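You operate a simulated robot arm through the tools that you are given. There is no shell and no other tool.

You run a simulated robot arm. Do the job below in one go: nothing can be reset, and whatever is moved stays where it is left.

## Task
Flush the hose: lock it in the drain port and pump rinse water till the flow glass runs clear.
Fine: pump off and blue valve shut at the end. Where these are worked on the way, their far stop is far enough and under half their travel is too little: blue valve.

Only the result counts: the job must be done as asked and must still hold three seconds after the hand-in. Knocking over, shifting, dropping, spilling or breaking anything else fails it.

## Robot
A 6-joint arm with a two-finger gripper, fixed in place. Base frame: the origin is at the foot of the arm, x ahead of it, y to its left, z up. Lengths are in mm, angles in rad, forces in N, time in s.
It reaches about 1298 mm from its shoulder. Its first joint turns from -2.601 to 2.601 rad. Payload 1.57 kg.
Tool frame: the origin (TCP) lies between the finger pads and is the grasp point; the fingertips stand 21 mm ahead of it; z points along the fingers, y is the line along which they close. The gripper opens to 70 mm. The gripper's body begins 50 mm behind the TCP.
Orientation is that of the tool frame in the base frame, as [roll, pitch, yaw] about the fixed x, y, z axes, in that order (R = Rz(yaw) Ry(pitch) Rx(roll)). With the fingers straight down and closing along the base's y, the tool's x points along the base's -x, its y along +y and its z along -z.

## Interface
- The arm moves only by the tool send_rows. Its arguments are lists of equal length, an entry for each row: "delta_pos": the shift along the tool's x, y, z in mm, a list of three; "delta_rot": the turn, a rotation vector about the tool's x, y, z in rad, a list of three; "claw": the closure, from 0 (fully open) to 1 (shut). In form: {"delta_pos": [[tx, ty, tz], ...], "delta_rot": [[ax, ay, az], ...], "claw": [claw, ...]}. A call has 1 to 20 rows; each row shifts and turns the commanded pose from where the row before left it, along the tool's axes as they then stand. A row lasts 0.2 s, in which the tool goes at most 50 mm and 0.15 rad; a call with a longer step from one row to the next is refused whole, and so is a gripper value outside its range. Where a pose cannot be reached the arm comes as near as it can. A force on the tool above 60 N (or 10 N above the force at the start of the call, whichever is more), or a blocked arm, ends the call early, and 0.2 s more pass. The fingers move at their own pace and stop on an object; they squeeze with about 30 N. The grip force told is the motor's: it shows also when the fingers shut on nothing. Time passes only in rows, and 0.2 s behind the last, so rows that do not move let the fingers close. It gives the time, the measured TCP pose, the force on the tool (base axes), the opening and the grip force at its end, in the units of the frame above (readings bear some noise), with the torque about the TCP (base axes, N m) and any sound that the robot's microphone picked up, and new pictures: "pictures" is both (left out), scene, wrist or none.
- Cameras (640 x 400 px; columns grow to the right, rows downward): "scene" is fixed at [222, -501.9, 1244.2]; the picture's right is [0.94, -0.33, 0.00], its down [-0.08, -0.24, -0.97] and it looks along [0.32, 0.91, -0.25] (base axes); focal length 322 px, centre (320, 200). "wrist" rides on the gripper at [79, 4, -81] in the tool frame; the picture's right is [-0.05, 1.00, 0.00], its down [-0.67, -0.04, -0.74] and it looks along [-0.74, -0.04, 0.67] (tool axes); focal length 256 px, centre (320, 200). There is no depth. A picture from a camera that has moved, and an enlarged one, comes with that camera's place and axes in the base frame and with its lens.
- lift_body(by): slides the trunk up (or, below 0, down) by that many mm; the arm rides with it, the base frame stays. It gives what a move gives, with no picture.
- inspect(camera, box): a new picture of the part [left, top, right, bottom] of that camera's present view, enlarged. The clock stands still meanwhile.
- close_job(): hands the job in; it is judged then, once.

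Nothing tells you positions but the pictures and the camera data. Unless the task says otherwise, let go and move clear before handing in.

The tools are called after ">>>" by a JSON object that holds its "fn" and its "kwargs". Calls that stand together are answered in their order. send_rows: Moves the arm, as the interface text tells. Its arguments: {"type":"object","properties":{"delta_pos":{"type":"array","items":{"type":"array","items":{"type":"number"}}},"delta_rot":{"type":"array","items":{"type":"array","items":{"type":"number"}}},"claw":{"type":"array","items":{"type":"number"}},"pictures":{"type":"string","enum":["both","scene","wrist","none"]}},"required":["delta_pos","delta_rot","claw"]} The other tools are called the same way: lift_body (by) slides the trunk up or down; inspect (camera, box) takes an enlarged picture of a part of a camera's view; close_job () hands the job in.

At the start:

```text
clock: 0.0
ee_pos: [427.5, 521.5, 1260.1]
ee_rot: [-3.14, -0.001, -3.141]
ft_force: [-0.2, 0.3, -0.3]
moment: [-0.01, -0.02, 0.03]
width: 70.1
grasp_force: 0.1
trunk travel left (down, up): [-942.0, 28.0]
```

scene: 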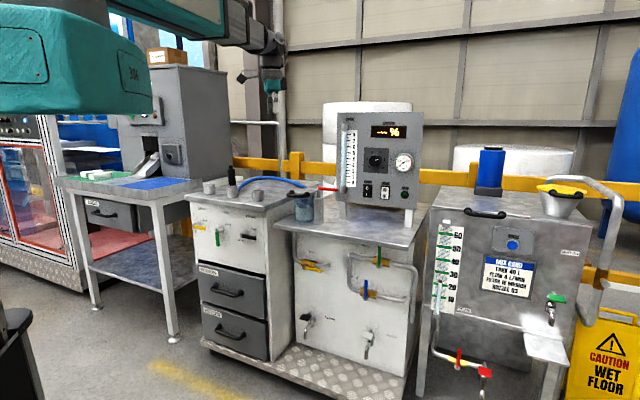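
wrist: 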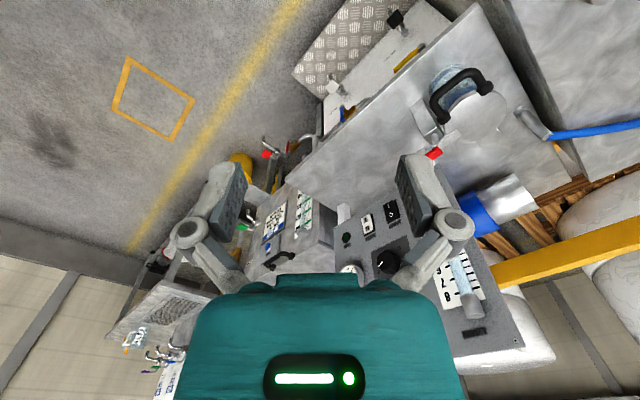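

I see a workbench with drawers, a cart with a control panel and blue/yellow valves, and a tank on the right. I'll zoom in to find the hose, drain port, pump switch and flow glass before moving.

>>> {"fn": "inspect", "kwargs": {"camera": "scene", "box": [180, 160, 440, 380]}}

>>> {"fn": "inspect", "kwargs": {"camera": "scene", "box": [320, 90, 440, 220]}}

>>> {"fn": "inspect", "kwargs": {"camera": "scene", "box": [180, 160, 330, 260]}}

>>> {"fn": "inspect", "kwargs": {"camera": "scene", "box": [420, 140, 640, 400]}}

>>> {"fn": "inspect", "kwargs": {"camera": "wrist", "box": [100, 0, 560, 290]}}

```text
1.82 times, centred on (310, 270) of scene
camera zoom: at [222.0, -501.9, 1244.2], right [0.94, -0.33, 0.0], down [-0.08, -0.24, -0.97], along [0.32, 0.91, -0.25], focal length 586 px, centre (338, 73)
```

zoom: 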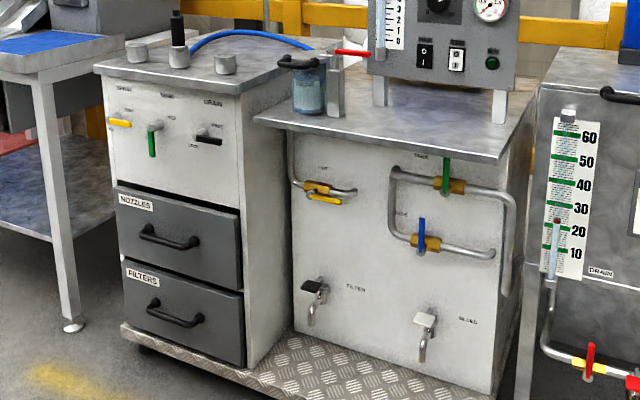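

```text
3.08 times, centred on (380, 155) of scene
camera zoom: at [222.0, -501.9, 1244.2], right [0.94, -0.33, 0.0], down [-0.08, -0.24, -0.97], along [0.32, 0.91, -0.25], focal length 991 px, centre (135, 338)
```

zoom: 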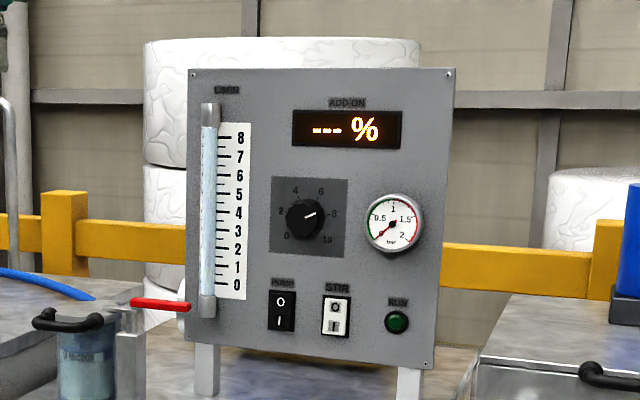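

```text
4.00 times, centred on (255, 210) of scene
camera zoom: at [222.0, -501.9, 1244.2], right [0.94, -0.33, 0.0], down [-0.08, -0.24, -0.97], along [0.32, 0.91, -0.25], focal length 1288 px, centre (580, 160)
```

zoom: 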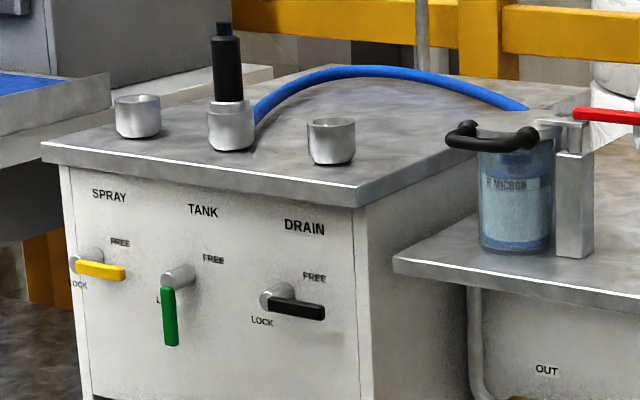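

```text
1.54 times, centred on (530, 270) of scene
camera zoom: at [222.0, -501.9, 1244.2], right [0.94, -0.33, 0.0], down [-0.08, -0.24, -0.97], along [0.32, 0.91, -0.25], focal length 496 px, centre (-3, 92)
```

zoom: 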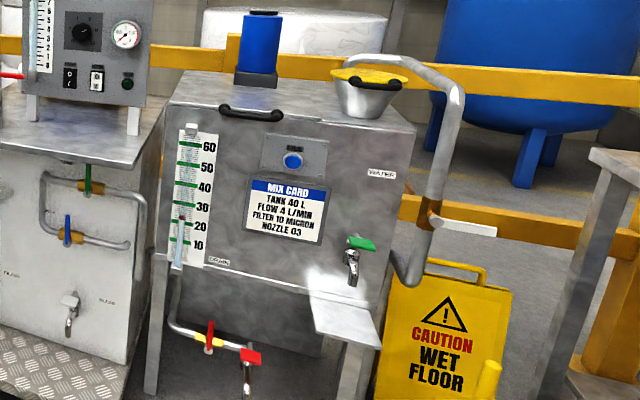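

```text
1.38 times, centred on (330, 145) of wrist
camera zoom: at [347.7, 526.7, 1341.9], right [0.05, 1.0, 0.0], down [0.67, -0.04, 0.74], along [0.74, -0.04, -0.67], focal length 353 px, centre (306, 276)
```

zoom: 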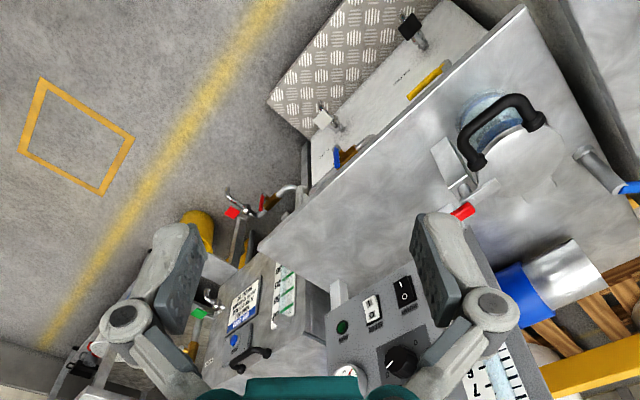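

The hose's black plug stands in the middle (TANK) socket with its green lever down at LOCK; the DRAIN socket is at its right with a black lever at FREE. I'll read the valve labels and details more closely.

>>> {"fn": "inspect", "kwargs": {"camera": "scene", "box": [285, 230, 425, 310]}}

>>> {"fn": "inspect", "kwargs": {"camera": "scene", "box": [285, 290, 425, 370]}}

>>> {"fn": "inspect", "kwargs": {"camera": "scene", "box": [190, 175, 270, 250]}}

>>> {"fn": "inspect", "kwargs": {"camera": "scene", "box": [330, 100, 430, 210]}}

>>> {"fn": "inspect", "kwargs": {"camera": "scene", "box": [270, 160, 350, 230]}}

>>> {"fn": "inspect", "kwargs": {"camera": "scene", "box": [470, 210, 560, 300]}}

>>> {"fn": "inspect", "kwargs": {"camera": "scene", "box": [100, 50, 240, 220]}}

```text
4.57 times, centred on (355, 270) of scene
camera zoom: at [222.0, -501.9, 1244.2], right [0.94, -0.33, 0.0], down [-0.08, -0.24, -0.97], along [0.32, 0.91, -0.25], focal length 1472 px, centre (160, -120)
```

zoom: 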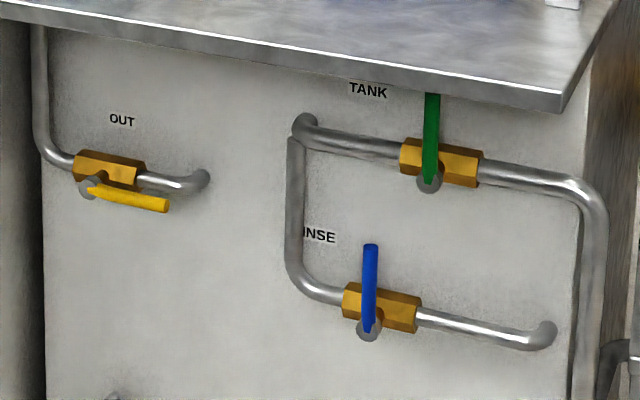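

```text
4.57 times, centred on (355, 330) of scene
camera zoom: at [222.0, -501.9, 1244.2], right [0.94, -0.33, 0.0], down [-0.08, -0.24, -0.97], along [0.32, 0.91, -0.25], focal length 1472 px, centre (160, -394)
```

zoom: 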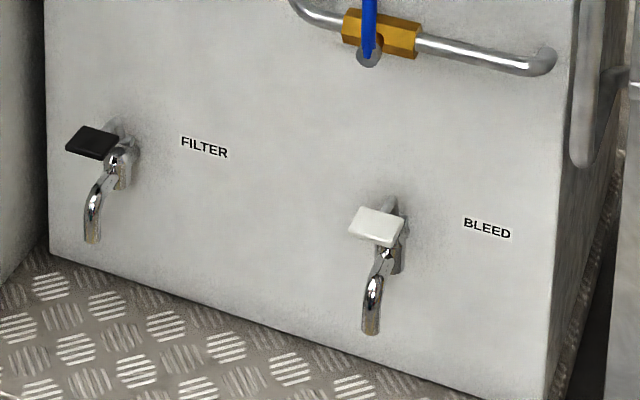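

```text
5.33 times, centred on (230, 212) of scene
camera zoom: at [222.0, -501.9, 1244.2], right [0.94, -0.33, 0.0], down [-0.08, -0.24, -0.97], along [0.32, 0.91, -0.25], focal length 1718 px, centre (800, 133)
```

zoom: 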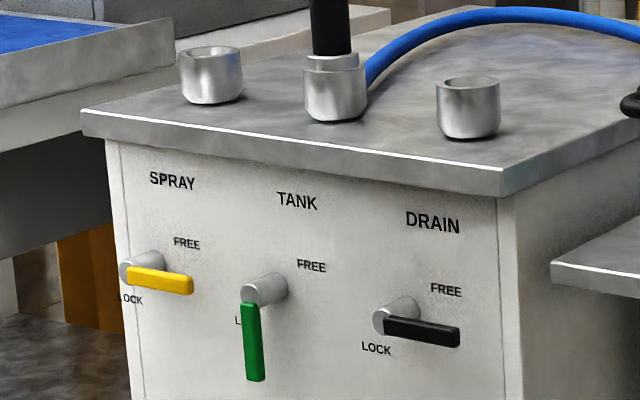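

```text
3.64 times, centred on (380, 155) of scene
camera zoom: at [222.0, -501.9, 1244.2], right [0.94, -0.33, 0.0], down [-0.08, -0.24, -0.97], along [0.32, 0.91, -0.25], focal length 1171 px, centre (102, 364)
```

zoom: 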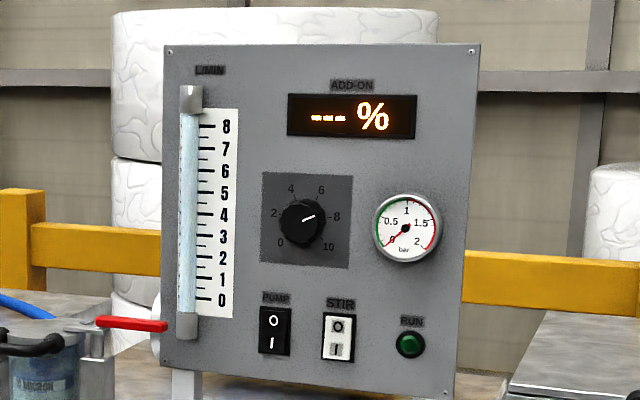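

```text
5.71 times, centred on (310, 195) of scene
camera zoom: at [222.0, -501.9, 1244.2], right [0.94, -0.33, 0.0], down [-0.08, -0.24, -0.97], along [0.32, 0.91, -0.25], focal length 1840 px, centre (377, 229)
```

zoom: 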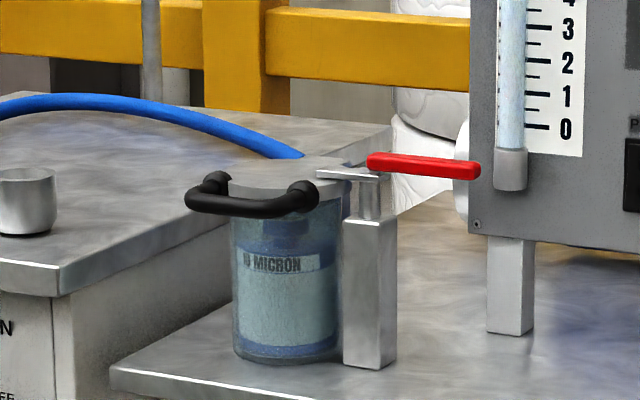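

```text
4.44 times, centred on (515, 255) of scene
camera zoom: at [222.0, -501.9, 1244.2], right [0.94, -0.33, 0.0], down [-0.08, -0.24, -0.97], along [0.32, 0.91, -0.25], focal length 1432 px, centre (-547, -44)
```

zoom: 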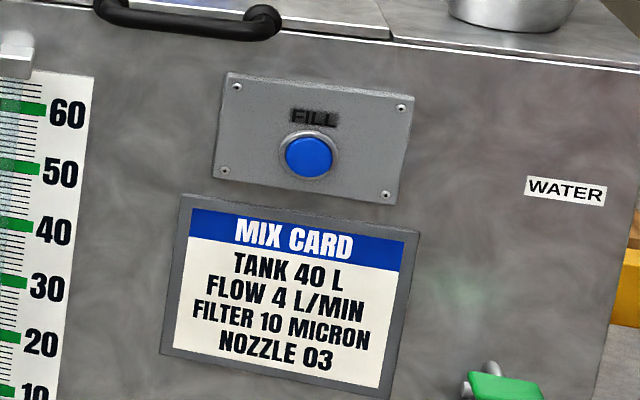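

```text
2.35 times, centred on (170, 135) of scene
camera zoom: at [222.0, -501.9, 1244.2], right [0.94, -0.33, 0.0], down [-0.08, -0.24, -0.97], along [0.32, 0.91, -0.25], focal length 758 px, centre (673, 353)
```

zoom: 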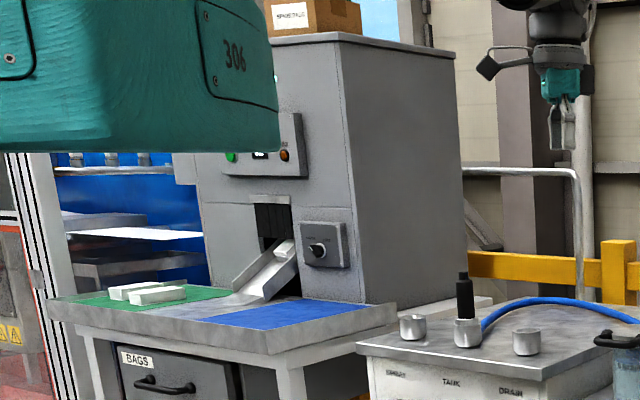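

The box with the three sockets lies roughly around (320, 960, 930), with the cart turned about 45° and the pump switch near (846, 677, 941). I'll turn the hand 45° and swing it left to look at the sockets with the wrist camera.

>>> {"fn": "send_rows", "kwargs": {"delta_pos": [[0, 0, 0], [0, 0, 0], [0, 0, 0], [0, 0, 0], [0, 0, 0], [0, 0, 0], [0, 40, 12], [0, 40, 12], [0, 40, 12], [0, 40, 12], [0, 40, 12], [0, 40, 12], [0, 40, 12]], "delta_rot": [[0, 0, -0.131], [0, 0, -0.131], [0, 0, -0.131], [0, 0, -0.131], [0, 0, -0.131], [0, 0, -0.131], [0, 0, 0], [0, 0, 0], [0, 0, 0], [0, 0, 0], [0, 0, 0], [0, 0, 0], [0, 0, 0]], "claw": [0, 0, 0, 0, 0, 0, 0, 0, 0, 0, 0, 0, 0]}}

```text
clock: 2.8
ee_pos: [227.2, 722.8, 1260.1]
ee_rot: [3.141, 0.001, -2.357]
ft_force: [-0.1, 0.9, 0.1]
moment: [0.02, -0.02, 0.02]
width: 70.1
grasp_force: 0.0
out of reach, approached as far as the arm can: row 7, 8, 9, 10, 11, 12, 13
trunk travel left (down, up): [-942.0, 28.0]
camera wrist: at [168.0, 670.6, 1341.6], right [-0.67, 0.74, 0.0], down [0.5, 0.45, 0.74], along [0.55, 0.5, -0.67], focal length 256 px, centre (320, 200)
```

scene: 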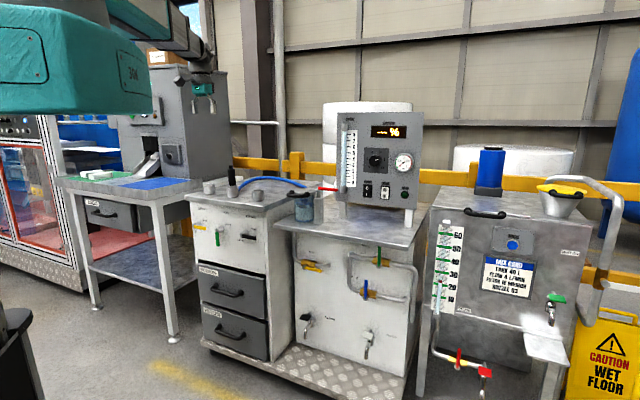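
wrist: 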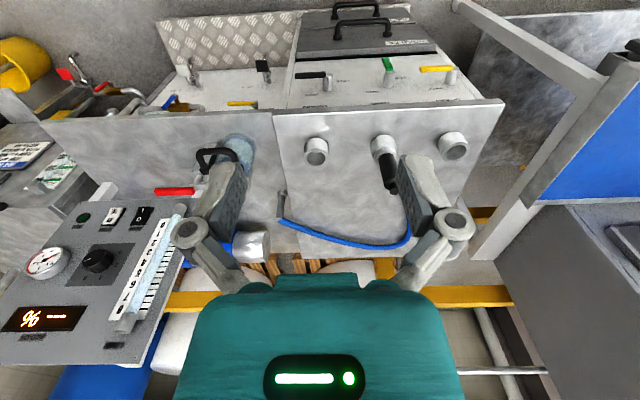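

The wrist view now shows the three sockets, plug and hose from above; height seems limited by the trunk. I'll zoom in on the sockets and levers for measurement.

>>> {"fn": "inspect", "kwargs": {"camera": "wrist", "box": [270, 40, 510, 260]}}

>>> {"fn": "inspect", "kwargs": {"camera": "wrist", "box": [140, 40, 300, 150]}}

>>> {"fn": "inspect", "kwargs": {"camera": "wrist", "box": [20, 130, 280, 300]}}

```text
1.82 times, centred on (390, 150) of wrist
camera zoom: at [168.0, 670.6, 1341.6], right [-0.67, 0.74, 0.0], down [0.5, 0.45, 0.74], along [0.55, 0.5, -0.67], focal length 465 px, centre (193, 291)
```

zoom: 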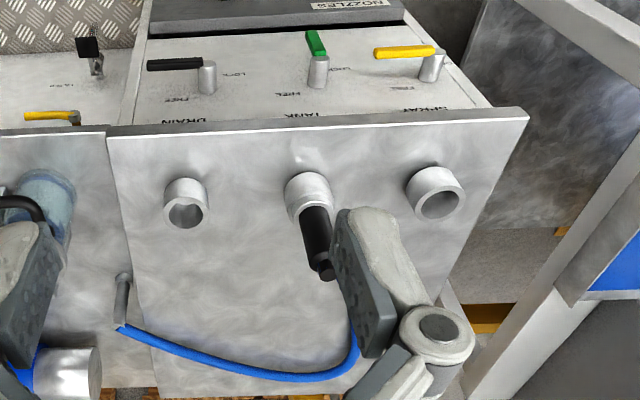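

```text
3.64 times, centred on (220, 95) of wrist
camera zoom: at [168.0, 670.6, 1341.6], right [-0.67, 0.74, 0.0], down [0.5, 0.45, 0.74], along [0.55, 0.5, -0.67], focal length 931 px, centre (684, 582)
```

zoom: 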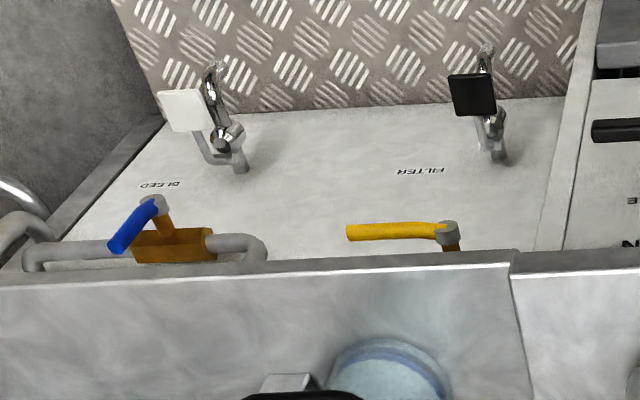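

```text
2.35 times, centred on (150, 215) of wrist
camera zoom: at [168.0, 670.6, 1341.6], right [-0.67, 0.74, 0.0], down [0.5, 0.45, 0.74], along [0.55, 0.5, -0.67], focal length 602 px, centre (720, 165)
```

zoom: 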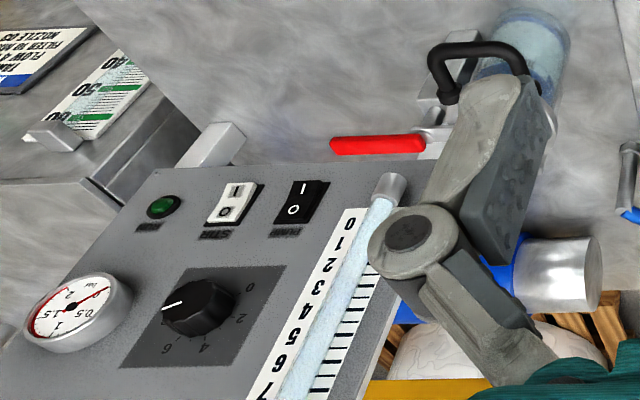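

Triangulating: sockets SPRAY (222,1083), TANK (320,985), DRAIN (418,886) with rims at z≈930; plug top z≈1025; green lever hub near (238,946,748) with its tip at z≈670. I'll lower the trunk so these heights are reachable.

>>> {"fn": "lift_body", "kwargs": {"by": -250}}

>>> {"fn": "send_rows", "kwargs": {"delta_pos": [[0, 0, 0]], "delta_rot": [[0, 0, 0]], "claw": [0]}}

```text
clock: 5.4
ee_pos: [229.0, 723.1, 1011.1]
ee_rot: [-3.141, 0.0, -2.354]
ft_force: [0.7, 0.7, 0.3]
moment: [0.04, -0.01, 0.03]
width: 70.2
grasp_force: 0.1
trunk travel left (down, up): [-692.0, 278.0]
```

```text
clock: 5.8
ee_pos: [228.0, 723.1, 1011.3]
ee_rot: [-3.141, 0.0, -2.355]
ft_force: [0.5, -0.3, 0.3]
moment: [0.0, 0.0, -0.02]
width: 69.8
grasp_force: 0.1
trunk travel left (down, up): [-692.0, 278.0]
camera wrist: at [169.1, 669.4, 1091.9], right [-0.67, 0.74, 0.0], down [0.5, 0.45, 0.74], along [0.55, 0.5, -0.67], focal length 256 px, centre (320, 200)
```

scene: 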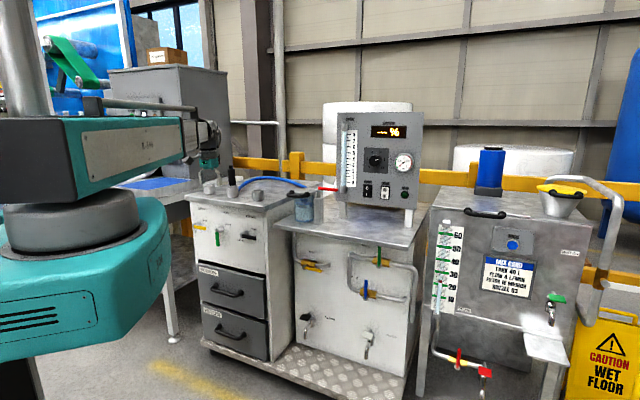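
wrist: 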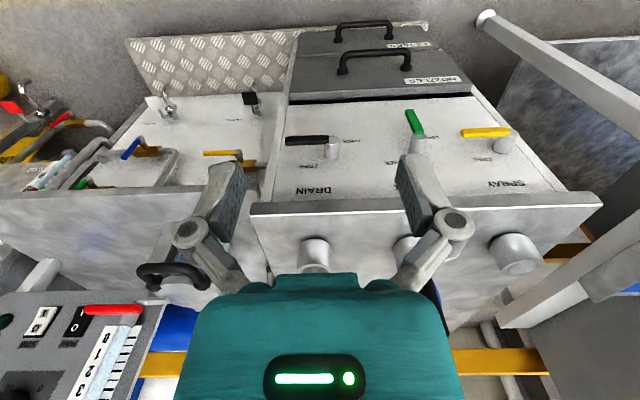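

The arm looks SCARA-like, so height may come only from the trunk. I'll test with a small tool-z step and a small tilt in free space.

>>> {"fn": "send_rows", "kwargs": {"delta_pos": [[0, 0, 20], [0, 0, 0]], "delta_rot": [[0, 0, 0], [0, 0, 0]], "claw": [0, 0], "pictures": "none"}}

>>> {"fn": "send_rows", "kwargs": {"delta_pos": [[0, 0, -20], [0, 0, 0], [0, 0, 0], [0, 0, 0]], "delta_rot": [[0, 0, 0], [0, -0.15, 0], [0, -0.15, 0], [0, 0, 0]], "claw": [0, 0, 0, 0], "pictures": "wrist"}}

```text
clock: 6.4
ee_pos: [227.1, 723.2, 1011.2]
ee_rot: [-3.141, -0.001, -2.356]
ft_force: [-1.0, 0.1, 0.0]
moment: [0.01, -0.01, -0.01]
width: 69.9
grasp_force: 0.1
out of reach, approached as far as the arm can: row 1
trunk travel left (down, up): [-692.0, 278.0]
```

```text
clock: 7.4
ee_pos: [227.7, 723.8, 1017.9]
ee_rot: [3.14, 0.3, -2.356]
ft_force: [-0.3, -0.5, 0.8]
moment: [-0.01, -0.01, 0.0]
width: 69.9
grasp_force: 0.1
out of reach, approached as far as the arm can: row 1, 3
trunk travel left (down, up): [-692.0, 278.0]
camera wrist: at [154.3, 656.2, 1073.1], right [-0.67, 0.74, 0.02], down [0.32, 0.27, 0.91], along [0.67, 0.61, -0.42], focal length 256 px, centre (320, 200)
```

wrist: 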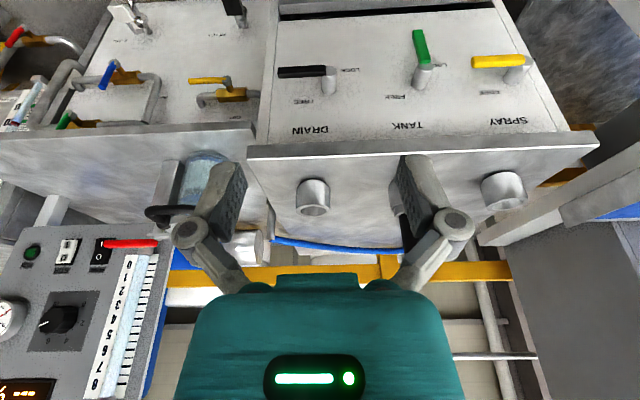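

Confirmed: the wrist pivot is about 150 mm behind the TCP, and height comes from the trunk or from tilting. The current view is good for the levers and valves, so I'll zoom in to measure them.

>>> {"fn": "inspect", "kwargs": {"camera": "wrist", "box": [260, 10, 560, 150]}}

>>> {"fn": "inspect", "kwargs": {"camera": "wrist", "box": [0, 0, 260, 160]}}

>>> {"fn": "inspect", "kwargs": {"camera": "scene", "box": [185, 200, 275, 260]}}

>>> {"fn": "inspect", "kwargs": {"camera": "scene", "box": [330, 230, 420, 310]}}

```text
2.13 times, centred on (410, 80) of wrist
camera zoom: at [154.3, 656.2, 1073.1], right [-0.67, 0.74, 0.02], down [0.32, 0.27, 0.91], along [0.67, 0.61, -0.42], focal length 546 px, centre (128, 456)
```

zoom: 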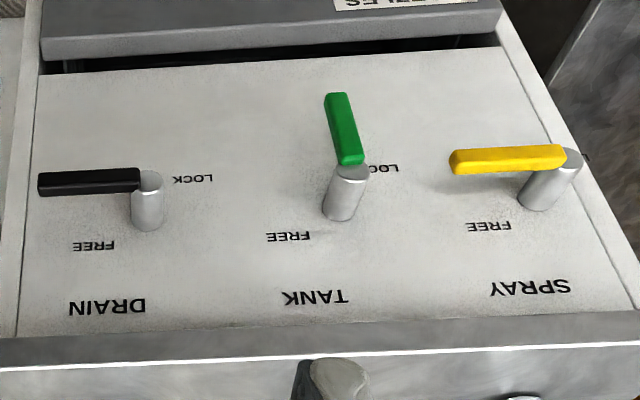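

```text
2.46 times, centred on (130, 80) of wrist
camera zoom: at [154.3, 656.2, 1073.1], right [-0.67, 0.74, 0.02], down [0.32, 0.27, 0.91], along [0.67, 0.61, -0.42], focal length 630 px, centre (788, 495)
```

zoom: 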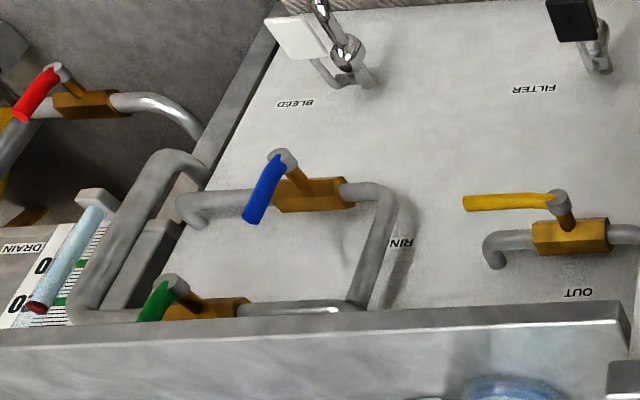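

```text
6.67 times, centred on (230, 230) of scene
camera zoom: at [222.0, -501.9, 1244.2], right [0.94, -0.33, 0.0], down [-0.08, -0.24, -0.97], along [0.32, 0.91, -0.25], focal length 2147 px, centre (920, 0)
```

zoom: 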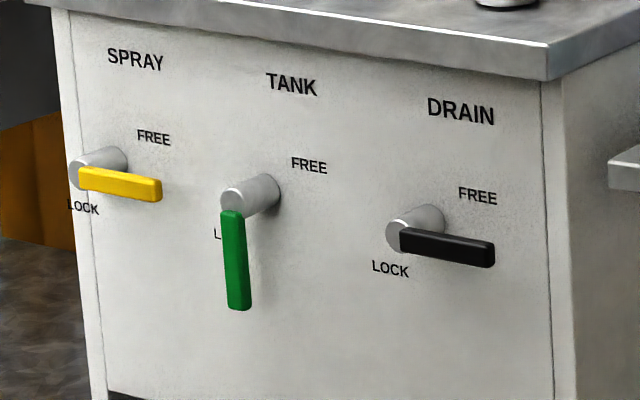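

```text
5.00 times, centred on (375, 270) of scene
camera zoom: at [222.0, -501.9, 1244.2], right [0.94, -0.33, 0.0], down [-0.08, -0.24, -0.97], along [0.32, 0.91, -0.25], focal length 1610 px, centre (45, -150)
```

zoom: 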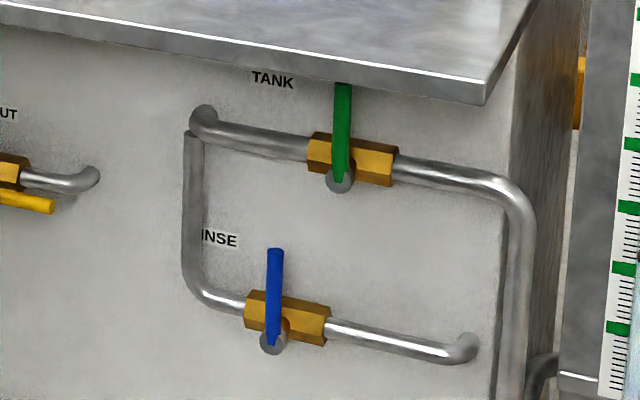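

The levers' hubs stick out ~30 mm from the box face; TANK hub axis is near (240,944,745) with lever length ~70. I'll tilt the tool to horizontal pointing into the box, shift left with fingers closed, then lower the trunk.

>>> {"fn": "send_rows", "kwargs": {"delta_pos": [[-2.3, 0, -7.4], [-4.4, 0, -9.3], [-7.1, 0, -10.8], [-10, 0, -11.3], [-12.9, 0, -11], [-15.7, 0, -10], [-18.1, 0, -8.2], [-20, 0, -5.8], [-20.8, 0, -2.9], [0, 36, 0], [0, 36, 0], [0, 36, 0], [0, 36, 0], [0, 36, 0]], "delta_rot": [[0, -0.1412, 0], [0, -0.1412, 0], [0, -0.1412, 0], [0, -0.1412, 0], [0, -0.1412, 0], [0, -0.1412, 0], [0, -0.1412, 0], [0, -0.1412, 0], [0, -0.1412, 0], [0, 0, 0], [0, 0, 0], [0, 0, 0], [0, 0, 0], [0, 0, 0]], "claw": [0, 0, 0, 1, 1, 1, 1, 1, 1, 1, 1, 1, 1, 1]}}

```text
clock: 10.4
ee_pos: [98.2, 851.1, 1197.0]
ee_rot: [-2.915, 1.569, -2.13]
ft_force: [0.2, 0.0, -0.9]
moment: [-0.01, 0.04, -0.04]
width: 0.0
grasp_force: 28.4
out of reach, approached as far as the arm can: row 2, 4, 5, 6, 7, 8, 9
trunk travel left (down, up): [-692.0, 278.0]
camera wrist: at [37.1, 796.4, 1117.2], right [-0.71, 0.71, 0.05], down [-0.5, -0.55, 0.67], along [0.5, 0.45, 0.74], focal length 256 px, centre (320, 200)
```

scene: 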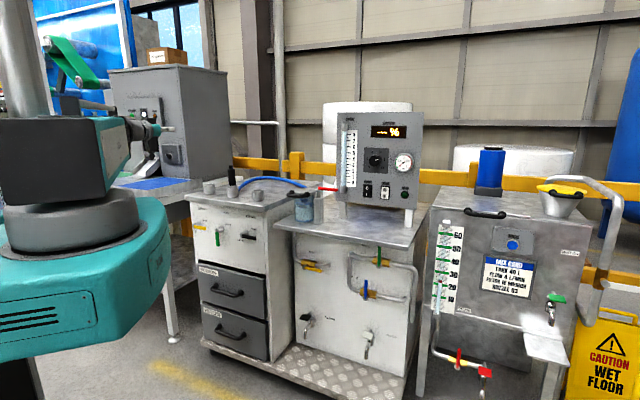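
wrist: 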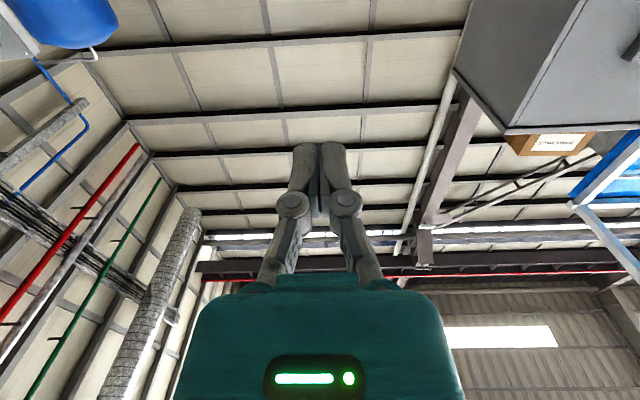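

The tool is now horizontal with fingers shut, at cart-lateral position just left of the green lever. I'll lower the trunk to the lever's height and look.

>>> {"fn": "lift_body", "kwargs": {"by": -504}}

>>> {"fn": "send_rows", "kwargs": {"delta_pos": [[0, 0, 40], [0, 0, 30], [0, 0, 0]], "delta_rot": [[0, 0, 0], [0, 0, 0], [0, 0, 0]], "claw": [1, 1, 1]}}

>>> {"fn": "inspect", "kwargs": {"camera": "scene", "box": [160, 190, 290, 290]}}

```text
refused: -504 is not a number from -400 to 400
```

```text
clock: 11.2
ee_pos: [149.6, 900.6, 1196.3]
ee_rot: [-3.076, 1.568, -2.29]
ft_force: [-0.4, -1.1, -0.4]
moment: [-0.02, -0.01, 0.01]
width: 0.0
grasp_force: 29.0
trunk travel left (down, up): [-692.0, 278.0]
camera wrist: at [88.3, 846.2, 1117.2], right [-0.71, 0.71, 0.05], down [-0.5, -0.55, 0.67], along [0.5, 0.45, 0.74], focal length 256 px, centre (320, 200)
```

scene: 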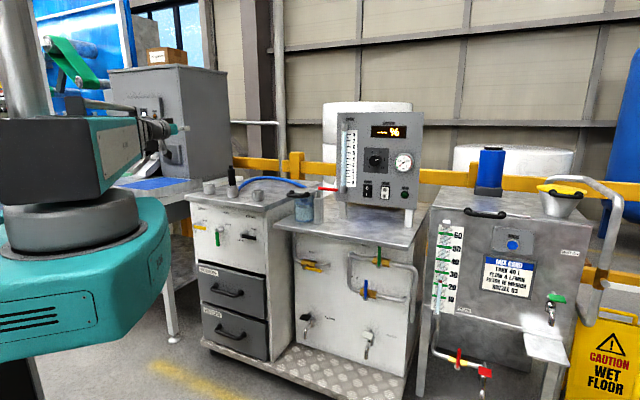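
wrist: 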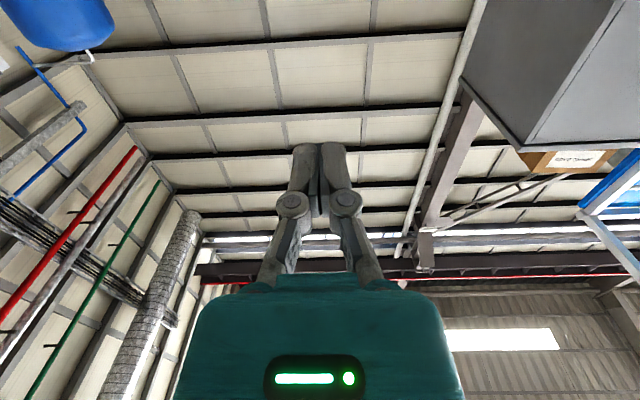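

```text
4.00 times, centred on (225, 240) of scene
camera zoom: at [222.0, -501.9, 1244.2], right [0.94, -0.33, 0.0], down [-0.08, -0.24, -0.97], along [0.32, 0.91, -0.25], focal length 1288 px, centre (700, 40)
```

zoom: 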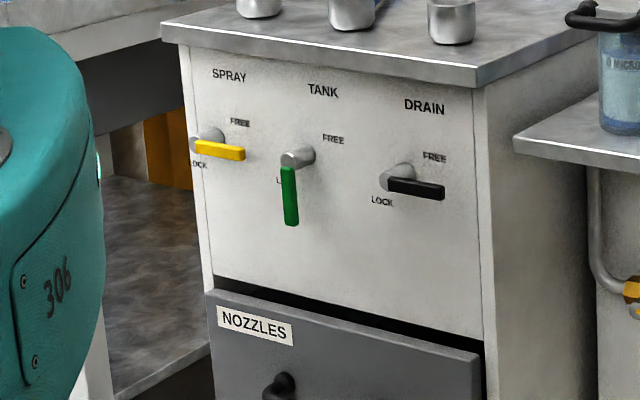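

The trunk takes at most 400 per call; the hand is still clear in front of the box (tips about 90 mm short). I'll lower in two calls.

>>> {"fn": "lift_body", "kwargs": {"by": -400}}

>>> {"fn": "lift_body", "kwargs": {"by": -103}}

>>> {"fn": "send_rows", "kwargs": {"delta_pos": [[0, 0, 0]], "delta_rot": [[0, 0, 0]], "claw": [1]}}

>>> {"fn": "inspect", "kwargs": {"camera": "scene", "box": [160, 190, 290, 290]}}

>>> {"fn": "inspect", "kwargs": {"camera": "wrist", "box": [180, 60, 440, 240]}}

```text
clock: 15.0
ee_pos: [148.1, 901.7, 795.8]
ee_rot: [-3.087, 1.569, -2.301]
ft_force: [0.1, -0.8, 0.3]
moment: [0.01, 0.0, 0.01]
width: 0.0
grasp_force: 28.5
trunk travel left (down, up): [-292.0, 678.0]
```

```text
clock: 16.4
ee_pos: [148.4, 901.4, 694.3]
ee_rot: [-3.069, 1.568, -2.285]
ft_force: [-0.2, 0.2, -0.3]
moment: [-0.03, 0.02, -0.03]
width: 0.0
grasp_force: 28.6
trunk travel left (down, up): [-189.0, 781.0]
```

```text
clock: 16.8
ee_pos: [148.0, 901.3, 692.8]
ee_rot: [-3.067, 1.568, -2.28]
ft_force: [0.4, 0.2, -0.3]
moment: [-0.02, 0.02, 0.04]
width: 0.1
grasp_force: 27.9
trunk travel left (down, up): [-189.0, 781.0]
camera wrist: at [88.3, 846.1, 614.2], right [-0.71, 0.71, 0.05], down [-0.5, -0.55, 0.67], along [0.5, 0.45, 0.74], focal length 256 px, centre (320, 200)
```

scene: 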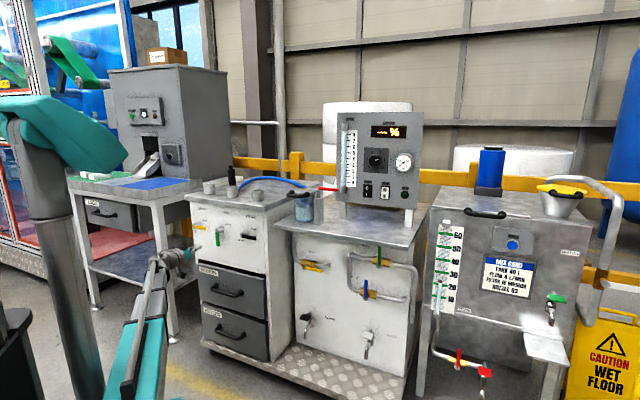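
wrist: 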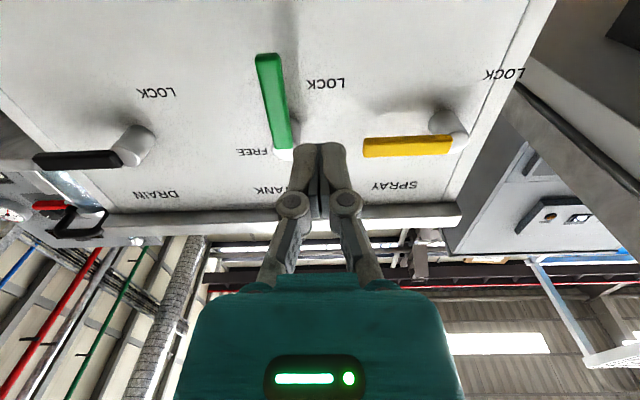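

```text
4.00 times, centred on (225, 240) of scene
camera zoom: at [222.0, -501.9, 1244.2], right [0.94, -0.33, 0.0], down [-0.08, -0.24, -0.97], along [0.32, 0.91, -0.25], focal length 1288 px, centre (700, 40)
```

zoom: 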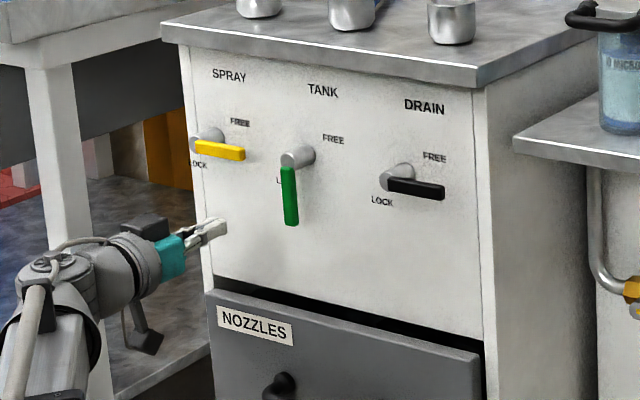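

```text
2.22 times, centred on (310, 150) of wrist
camera zoom: at [88.3, 846.1, 614.2], right [-0.71, 0.71, 0.05], down [-0.5, -0.55, 0.67], along [0.5, 0.45, 0.74], focal length 569 px, centre (342, 311)
```

zoom: 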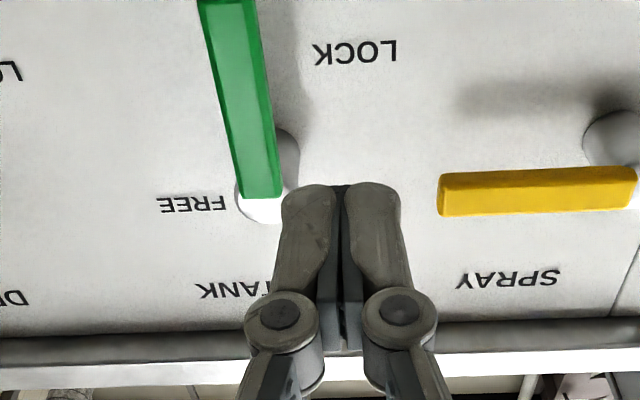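

The finger pair is just left of the green lever, about 20 mm from touching. I'll advance it alongside the lever.

>>> {"fn": "send_rows", "kwargs": {"delta_pos": [[0, 0, 30], [0, 0, 30], [0, 0, 29], [0, 0, 0]], "delta_rot": [[0, 0, 0], [0, 0, 0], [0, 0, 0], [0, 0, 0]], "claw": [1, 1, 1, 1]}}

>>> {"fn": "inspect", "kwargs": {"camera": "scene", "box": [160, 190, 290, 290]}}

>>> {"fn": "inspect", "kwargs": {"camera": "wrist", "box": [180, 60, 440, 240]}}

```text
clock: 17.8
ee_pos: [209.6, 965.1, 692.7]
ee_rot: [-3.095, 1.567, -2.31]
ft_force: [0.2, 0.7, -0.1]
moment: [0.0, 0.01, 0.0]
width: 0.2
grasp_force: 28.9
trunk travel left (down, up): [-189.0, 781.0]
camera wrist: at [150.2, 908.7, 614.1], right [-0.71, 0.71, 0.05], down [-0.5, -0.55, 0.67], along [0.5, 0.45, 0.74], focal length 256 px, centre (320, 200)
```

scene: 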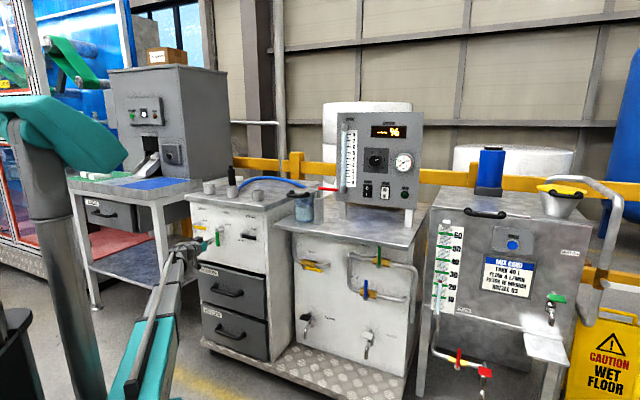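
wrist: 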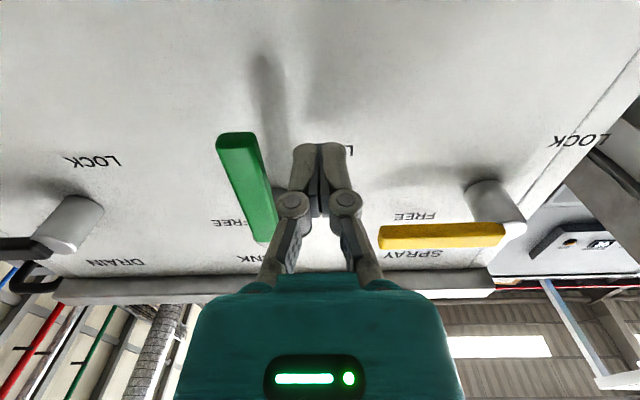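

```text
4.00 times, centred on (225, 240) of scene
camera zoom: at [222.0, -501.9, 1244.2], right [0.94, -0.33, 0.0], down [-0.08, -0.24, -0.97], along [0.32, 0.91, -0.25], focal length 1288 px, centre (700, 40)
```

zoom: 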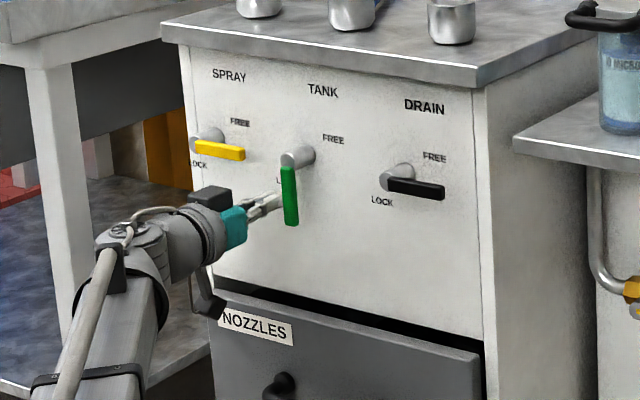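

```text
2.22 times, centred on (310, 150) of wrist
camera zoom: at [150.2, 908.7, 614.1], right [-0.71, 0.71, 0.05], down [-0.5, -0.55, 0.67], along [0.5, 0.45, 0.74], focal length 569 px, centre (342, 311)
```

zoom: 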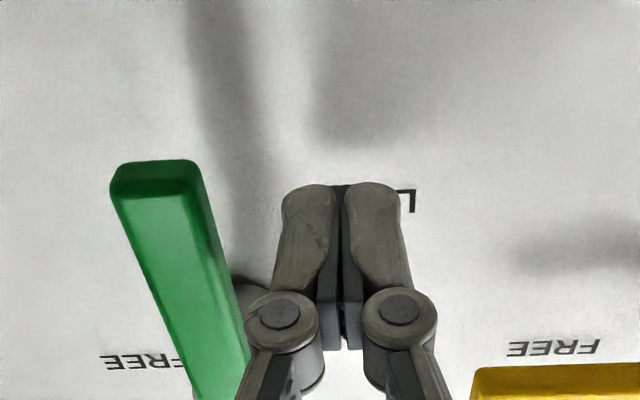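

The fingers are alongside the lever, tips clear of the face. I'll sweep the lever along an arc to the right and up toward FREE.

>>> {"fn": "send_rows", "kwargs": {"delta_pos": [[0, -14, 0], [0, -11, 0], [0, -10.5, 0], [0, -10, 0], [0, -9.8, 0], [-5, -8.7, 0], [-6, -8.8, 0], [-8, -6.2, 0], [-8, -6, 0], [0, 0, 0]], "delta_rot": [[0, 0, 0], [0, 0, 0], [0, 0, 0], [0, 0, 0], [0, -0.005, 0], [0, -0.026, 0], [0, -0.031, 0], [0, -0.042, 0], [0, -0.042, 0], [0, 0, 0]], "claw": [1, 1, 1, 1, 1, 1, 1, 1, 1, 1]}}

>>> {"fn": "inspect", "kwargs": {"camera": "scene", "box": [160, 190, 290, 290]}}

>>> {"fn": "inspect", "kwargs": {"camera": "wrist", "box": [180, 60, 440, 240]}}

```text
clock: 20.0
ee_pos: [271.0, 902.7, 720.8]
ee_rot: [-0.002, 1.428, 0.783]
ft_force: [-0.1, 0.2, 0.5]
moment: [0.01, -0.01, -0.03]
width: 0.0
grasp_force: 28.9
trunk travel left (down, up): [-189.0, 781.0]
camera wrist: at [219.1, 856.2, 630.2], right [-0.71, 0.7, 0.05], down [-0.56, -0.61, 0.55], along [0.42, 0.36, 0.83], focal length 256 px, centre (320, 200)
```

scene: 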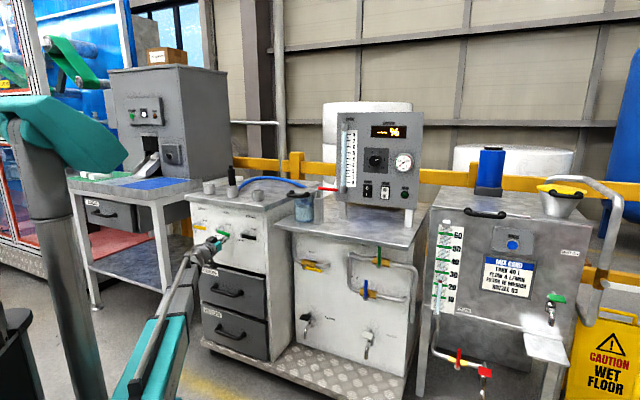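
wrist: 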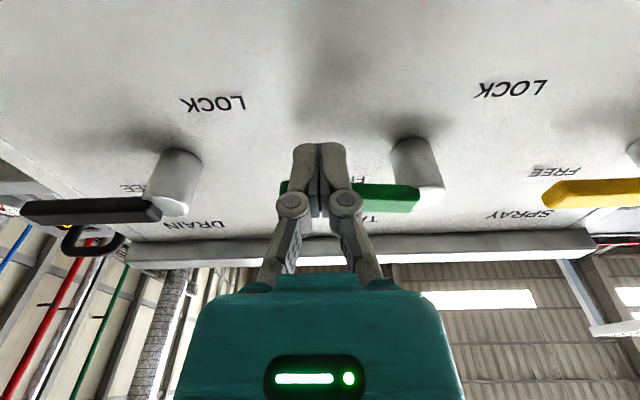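

```text
4.00 times, centred on (225, 240) of scene
camera zoom: at [222.0, -501.9, 1244.2], right [0.94, -0.33, 0.0], down [-0.08, -0.24, -0.97], along [0.32, 0.91, -0.25], focal length 1288 px, centre (700, 40)
```

zoom: 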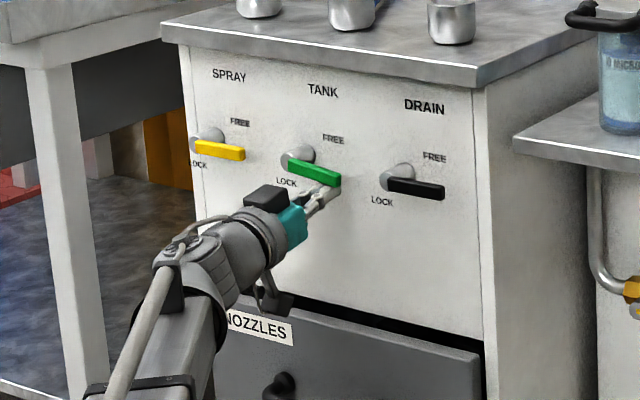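

```text
2.22 times, centred on (310, 150) of wrist
camera zoom: at [219.1, 856.2, 630.2], right [-0.71, 0.7, 0.05], down [-0.56, -0.61, 0.55], along [0.42, 0.36, 0.83], focal length 569 px, centre (342, 311)
```

zoom: 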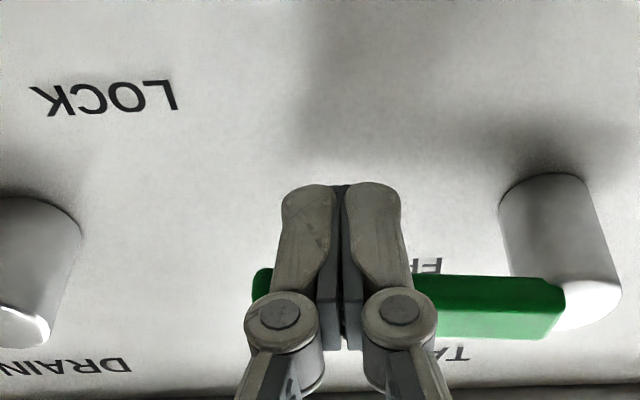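

The green lever is about 12° short of FREE. I'll push a bit further up until it matches the others' angle.

>>> {"fn": "send_rows", "kwargs": {"delta_pos": [[-6, -1.5, 0], [-6, 0, 0], [-4, 0, 0], [0, 0, 0]], "delta_rot": [[0, -0.035, 0], [0, -0.035, 0], [0, -0.02, 0], [0, 0, 0]], "claw": [1, 1, 1, 1], "pictures": "none"}}

>>> {"fn": "inspect", "kwargs": {"camera": "scene", "box": [180, 200, 270, 260]}}

```text
clock: 20.8
ee_pos: [272.4, 900.6, 728.5]
ee_rot: [0.04, 1.358, 0.828]
ft_force: [1.0, -2.8, -53.5]
moment: [-0.71, 0.1, 0.16]
width: 6.1
grasp_force: 28.7
trunk travel left (down, up): [-189.0, 781.0]
stopped in row 4: the force on the tool passed its limit at 65 N (the readings are from after the stop); the commanded pose is now the measured one
```

```text
6.67 times, centred on (225, 230) of scene
camera zoom: at [222.0, -501.9, 1244.2], right [0.94, -0.33, 0.0], down [-0.08, -0.24, -0.97], along [0.32, 0.91, -0.25], focal length 2147 px, centre (953, 0)
```

zoom: 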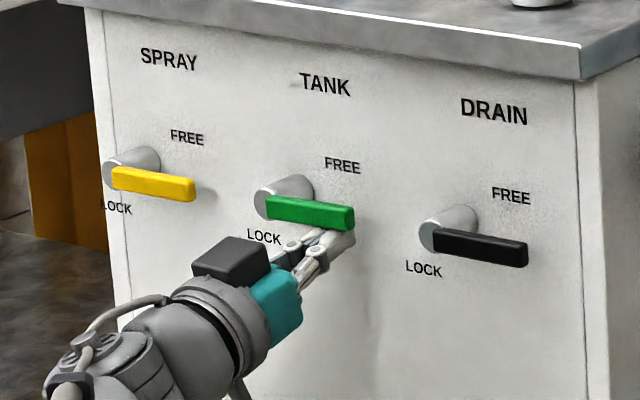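

The lever hit its stop at FREE. I'll relax off it and back straight out.

>>> {"fn": "send_rows", "kwargs": {"delta_pos": [[10, 0, 0], [10, 0, 0], [0, 0, -35], [0, 0, -40], [0, 0, -40], [0, 0, -40]], "delta_rot": [[0, 0.06, 0], [0, 0.06, 0], [0, 0.05, 0], [0, 0.04, 0], [0, 0, 0], [0, 0, 0]], "claw": [1, 1, 1, 1, 1, 1], "pictures": "scene"}}

>>> {"fn": "inspect", "kwargs": {"camera": "scene", "box": [180, 160, 300, 260]}}

```text
clock: 22.2
ee_pos: [164.4, 792.7, 696.0]
ee_rot: [0.431, 1.557, 1.217]
ft_force: [1.3, 0.1, 0.8]
moment: [0.02, 0.0, 0.01]
width: 0.0
grasp_force: 28.8
out of reach, approached as far as the arm can: row 3, 4
trunk travel left (down, up): [-189.0, 781.0]
```

scene: 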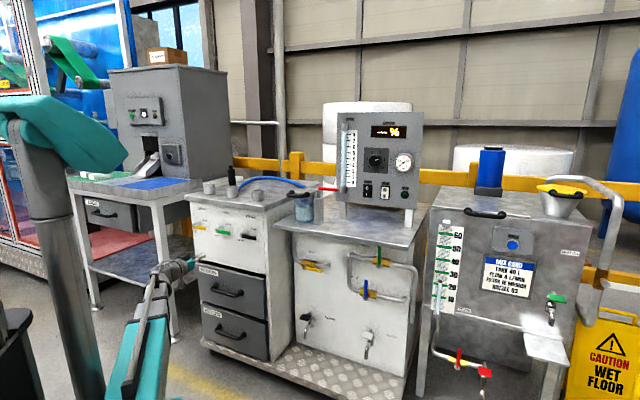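

```text
4.00 times, centred on (240, 210) of scene
camera zoom: at [222.0, -501.9, 1244.2], right [0.94, -0.33, 0.0], down [-0.08, -0.24, -0.97], along [0.32, 0.91, -0.25], focal length 1288 px, centre (640, 160)
```

zoom: 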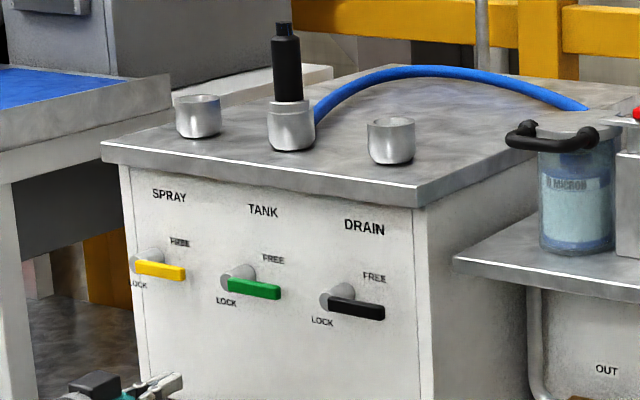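

All three levers now read FREE. Next I'll raise the trunk to bring the tool above the plug.

>>> {"fn": "lift_body", "kwargs": {"by": 400}}

>>> {"fn": "lift_body", "kwargs": {"by": 170}}

```text
clock: 26.0
ee_pos: [164.0, 792.0, 1096.0]
ee_rot: [0.419, 1.555, 1.205]
ft_force: [0.7, -0.2, -0.4]
moment: [-0.02, 0.01, -0.03]
width: 0.0
grasp_force: 28.8
trunk travel left (down, up): [-589.0, 381.0]
```

```text
clock: 27.9
ee_pos: [164.4, 793.4, 1265.7]
ee_rot: [0.421, 1.555, 1.208]
ft_force: [0.1, 0.7, 0.1]
moment: [0.0, -0.01, 0.01]
width: 0.0
grasp_force: 28.6
trunk travel left (down, up): [-759.0, 211.0]
```

Now at height; I'll rotate the tool back to straight down, opening the gripper, then look at the plug before going over it.

>>> {"fn": "send_rows", "kwargs": {"delta_pos": [[27, 0, 0.4], [26.2, 0, 4.1], [24.2, 0, 7.4], [21.4, 0, 10.1], [18.1, 0, 11.9], [14.3, 0, 12.5], [10.5, 0, 12.2], [6.9, 0, 10.9], [3.9, 0, 8.6], [1.6, 0, 5.5], [0.3, 0, 1.9], [-30, 8, 0], [-30, 8, 0], [-30, 8, 0]], "delta_rot": [[0, 0.1414, 0], [0, 0.1414, 0], [0, 0.1414, 0], [0, 0.1414, 0], [0, 0.1414, 0], [0, 0.1414, 0], [0, 0.1414, 0], [0, 0.1414, 0], [0, 0.1414, 0], [0, 0.1414, 0], [0, 0.1414, 0], [0, 0, 0], [0, 0, 0], [0, 0, 0]], "claw": [0, 0, 0, 0, 0, 0, 0, 0, 0, 0, 0, 0, 0, 0]}}

>>> {"fn": "inspect", "kwargs": {"camera": "wrist", "box": [220, 80, 460, 280]}}

>>> {"fn": "inspect", "kwargs": {"camera": "scene", "box": [180, 140, 300, 220]}}

```text
clock: 30.9
ee_pos: [212.0, 878.6, 1077.6]
ee_rot: [3.134, 0.026, -2.355]
ft_force: [0.1, 0.9, 0.7]
moment: [0.01, 0.03, 0.03]
width: 69.9
grasp_force: 0.0
out of reach, approached as far as the arm can: row 7, 12
trunk travel left (down, up): [-759.0, 211.0]
camera wrist: at [152.2, 823.1, 1156.4], right [-0.67, 0.74, 0.01], down [0.48, 0.43, 0.76], along [0.56, 0.52, -0.65], focal length 256 px, centre (320, 200)
```

scene: 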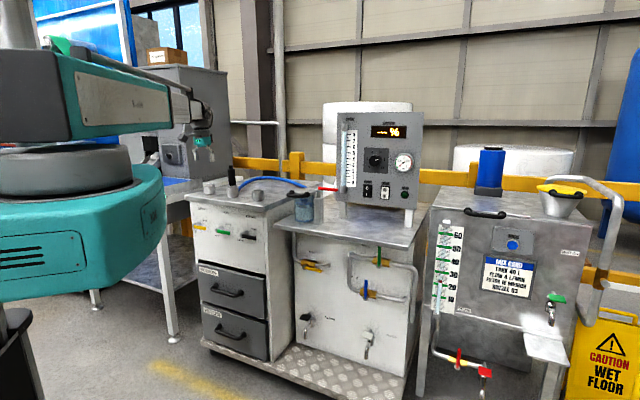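
wrist: 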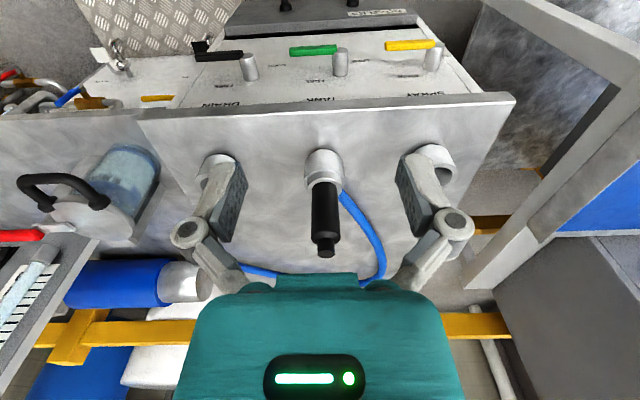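

```text
2.00 times, centred on (340, 180) of wrist
camera zoom: at [152.2, 823.1, 1156.4], right [-0.67, 0.74, 0.01], down [0.48, 0.43, 0.76], along [0.56, 0.52, -0.65], focal length 512 px, centre (280, 240)
```

zoom: 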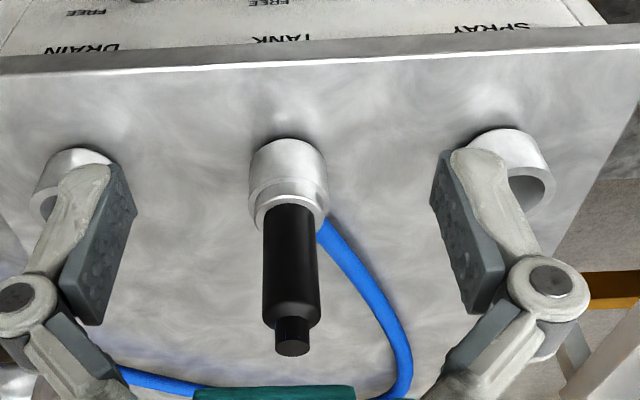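

```text
5.00 times, centred on (240, 180) of scene
camera zoom: at [222.0, -501.9, 1244.2], right [0.94, -0.33, 0.0], down [-0.08, -0.24, -0.97], along [0.32, 0.91, -0.25], focal length 1610 px, centre (720, 300)
```

zoom: 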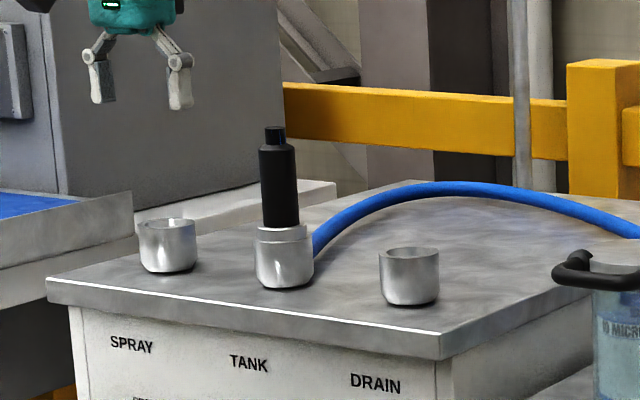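

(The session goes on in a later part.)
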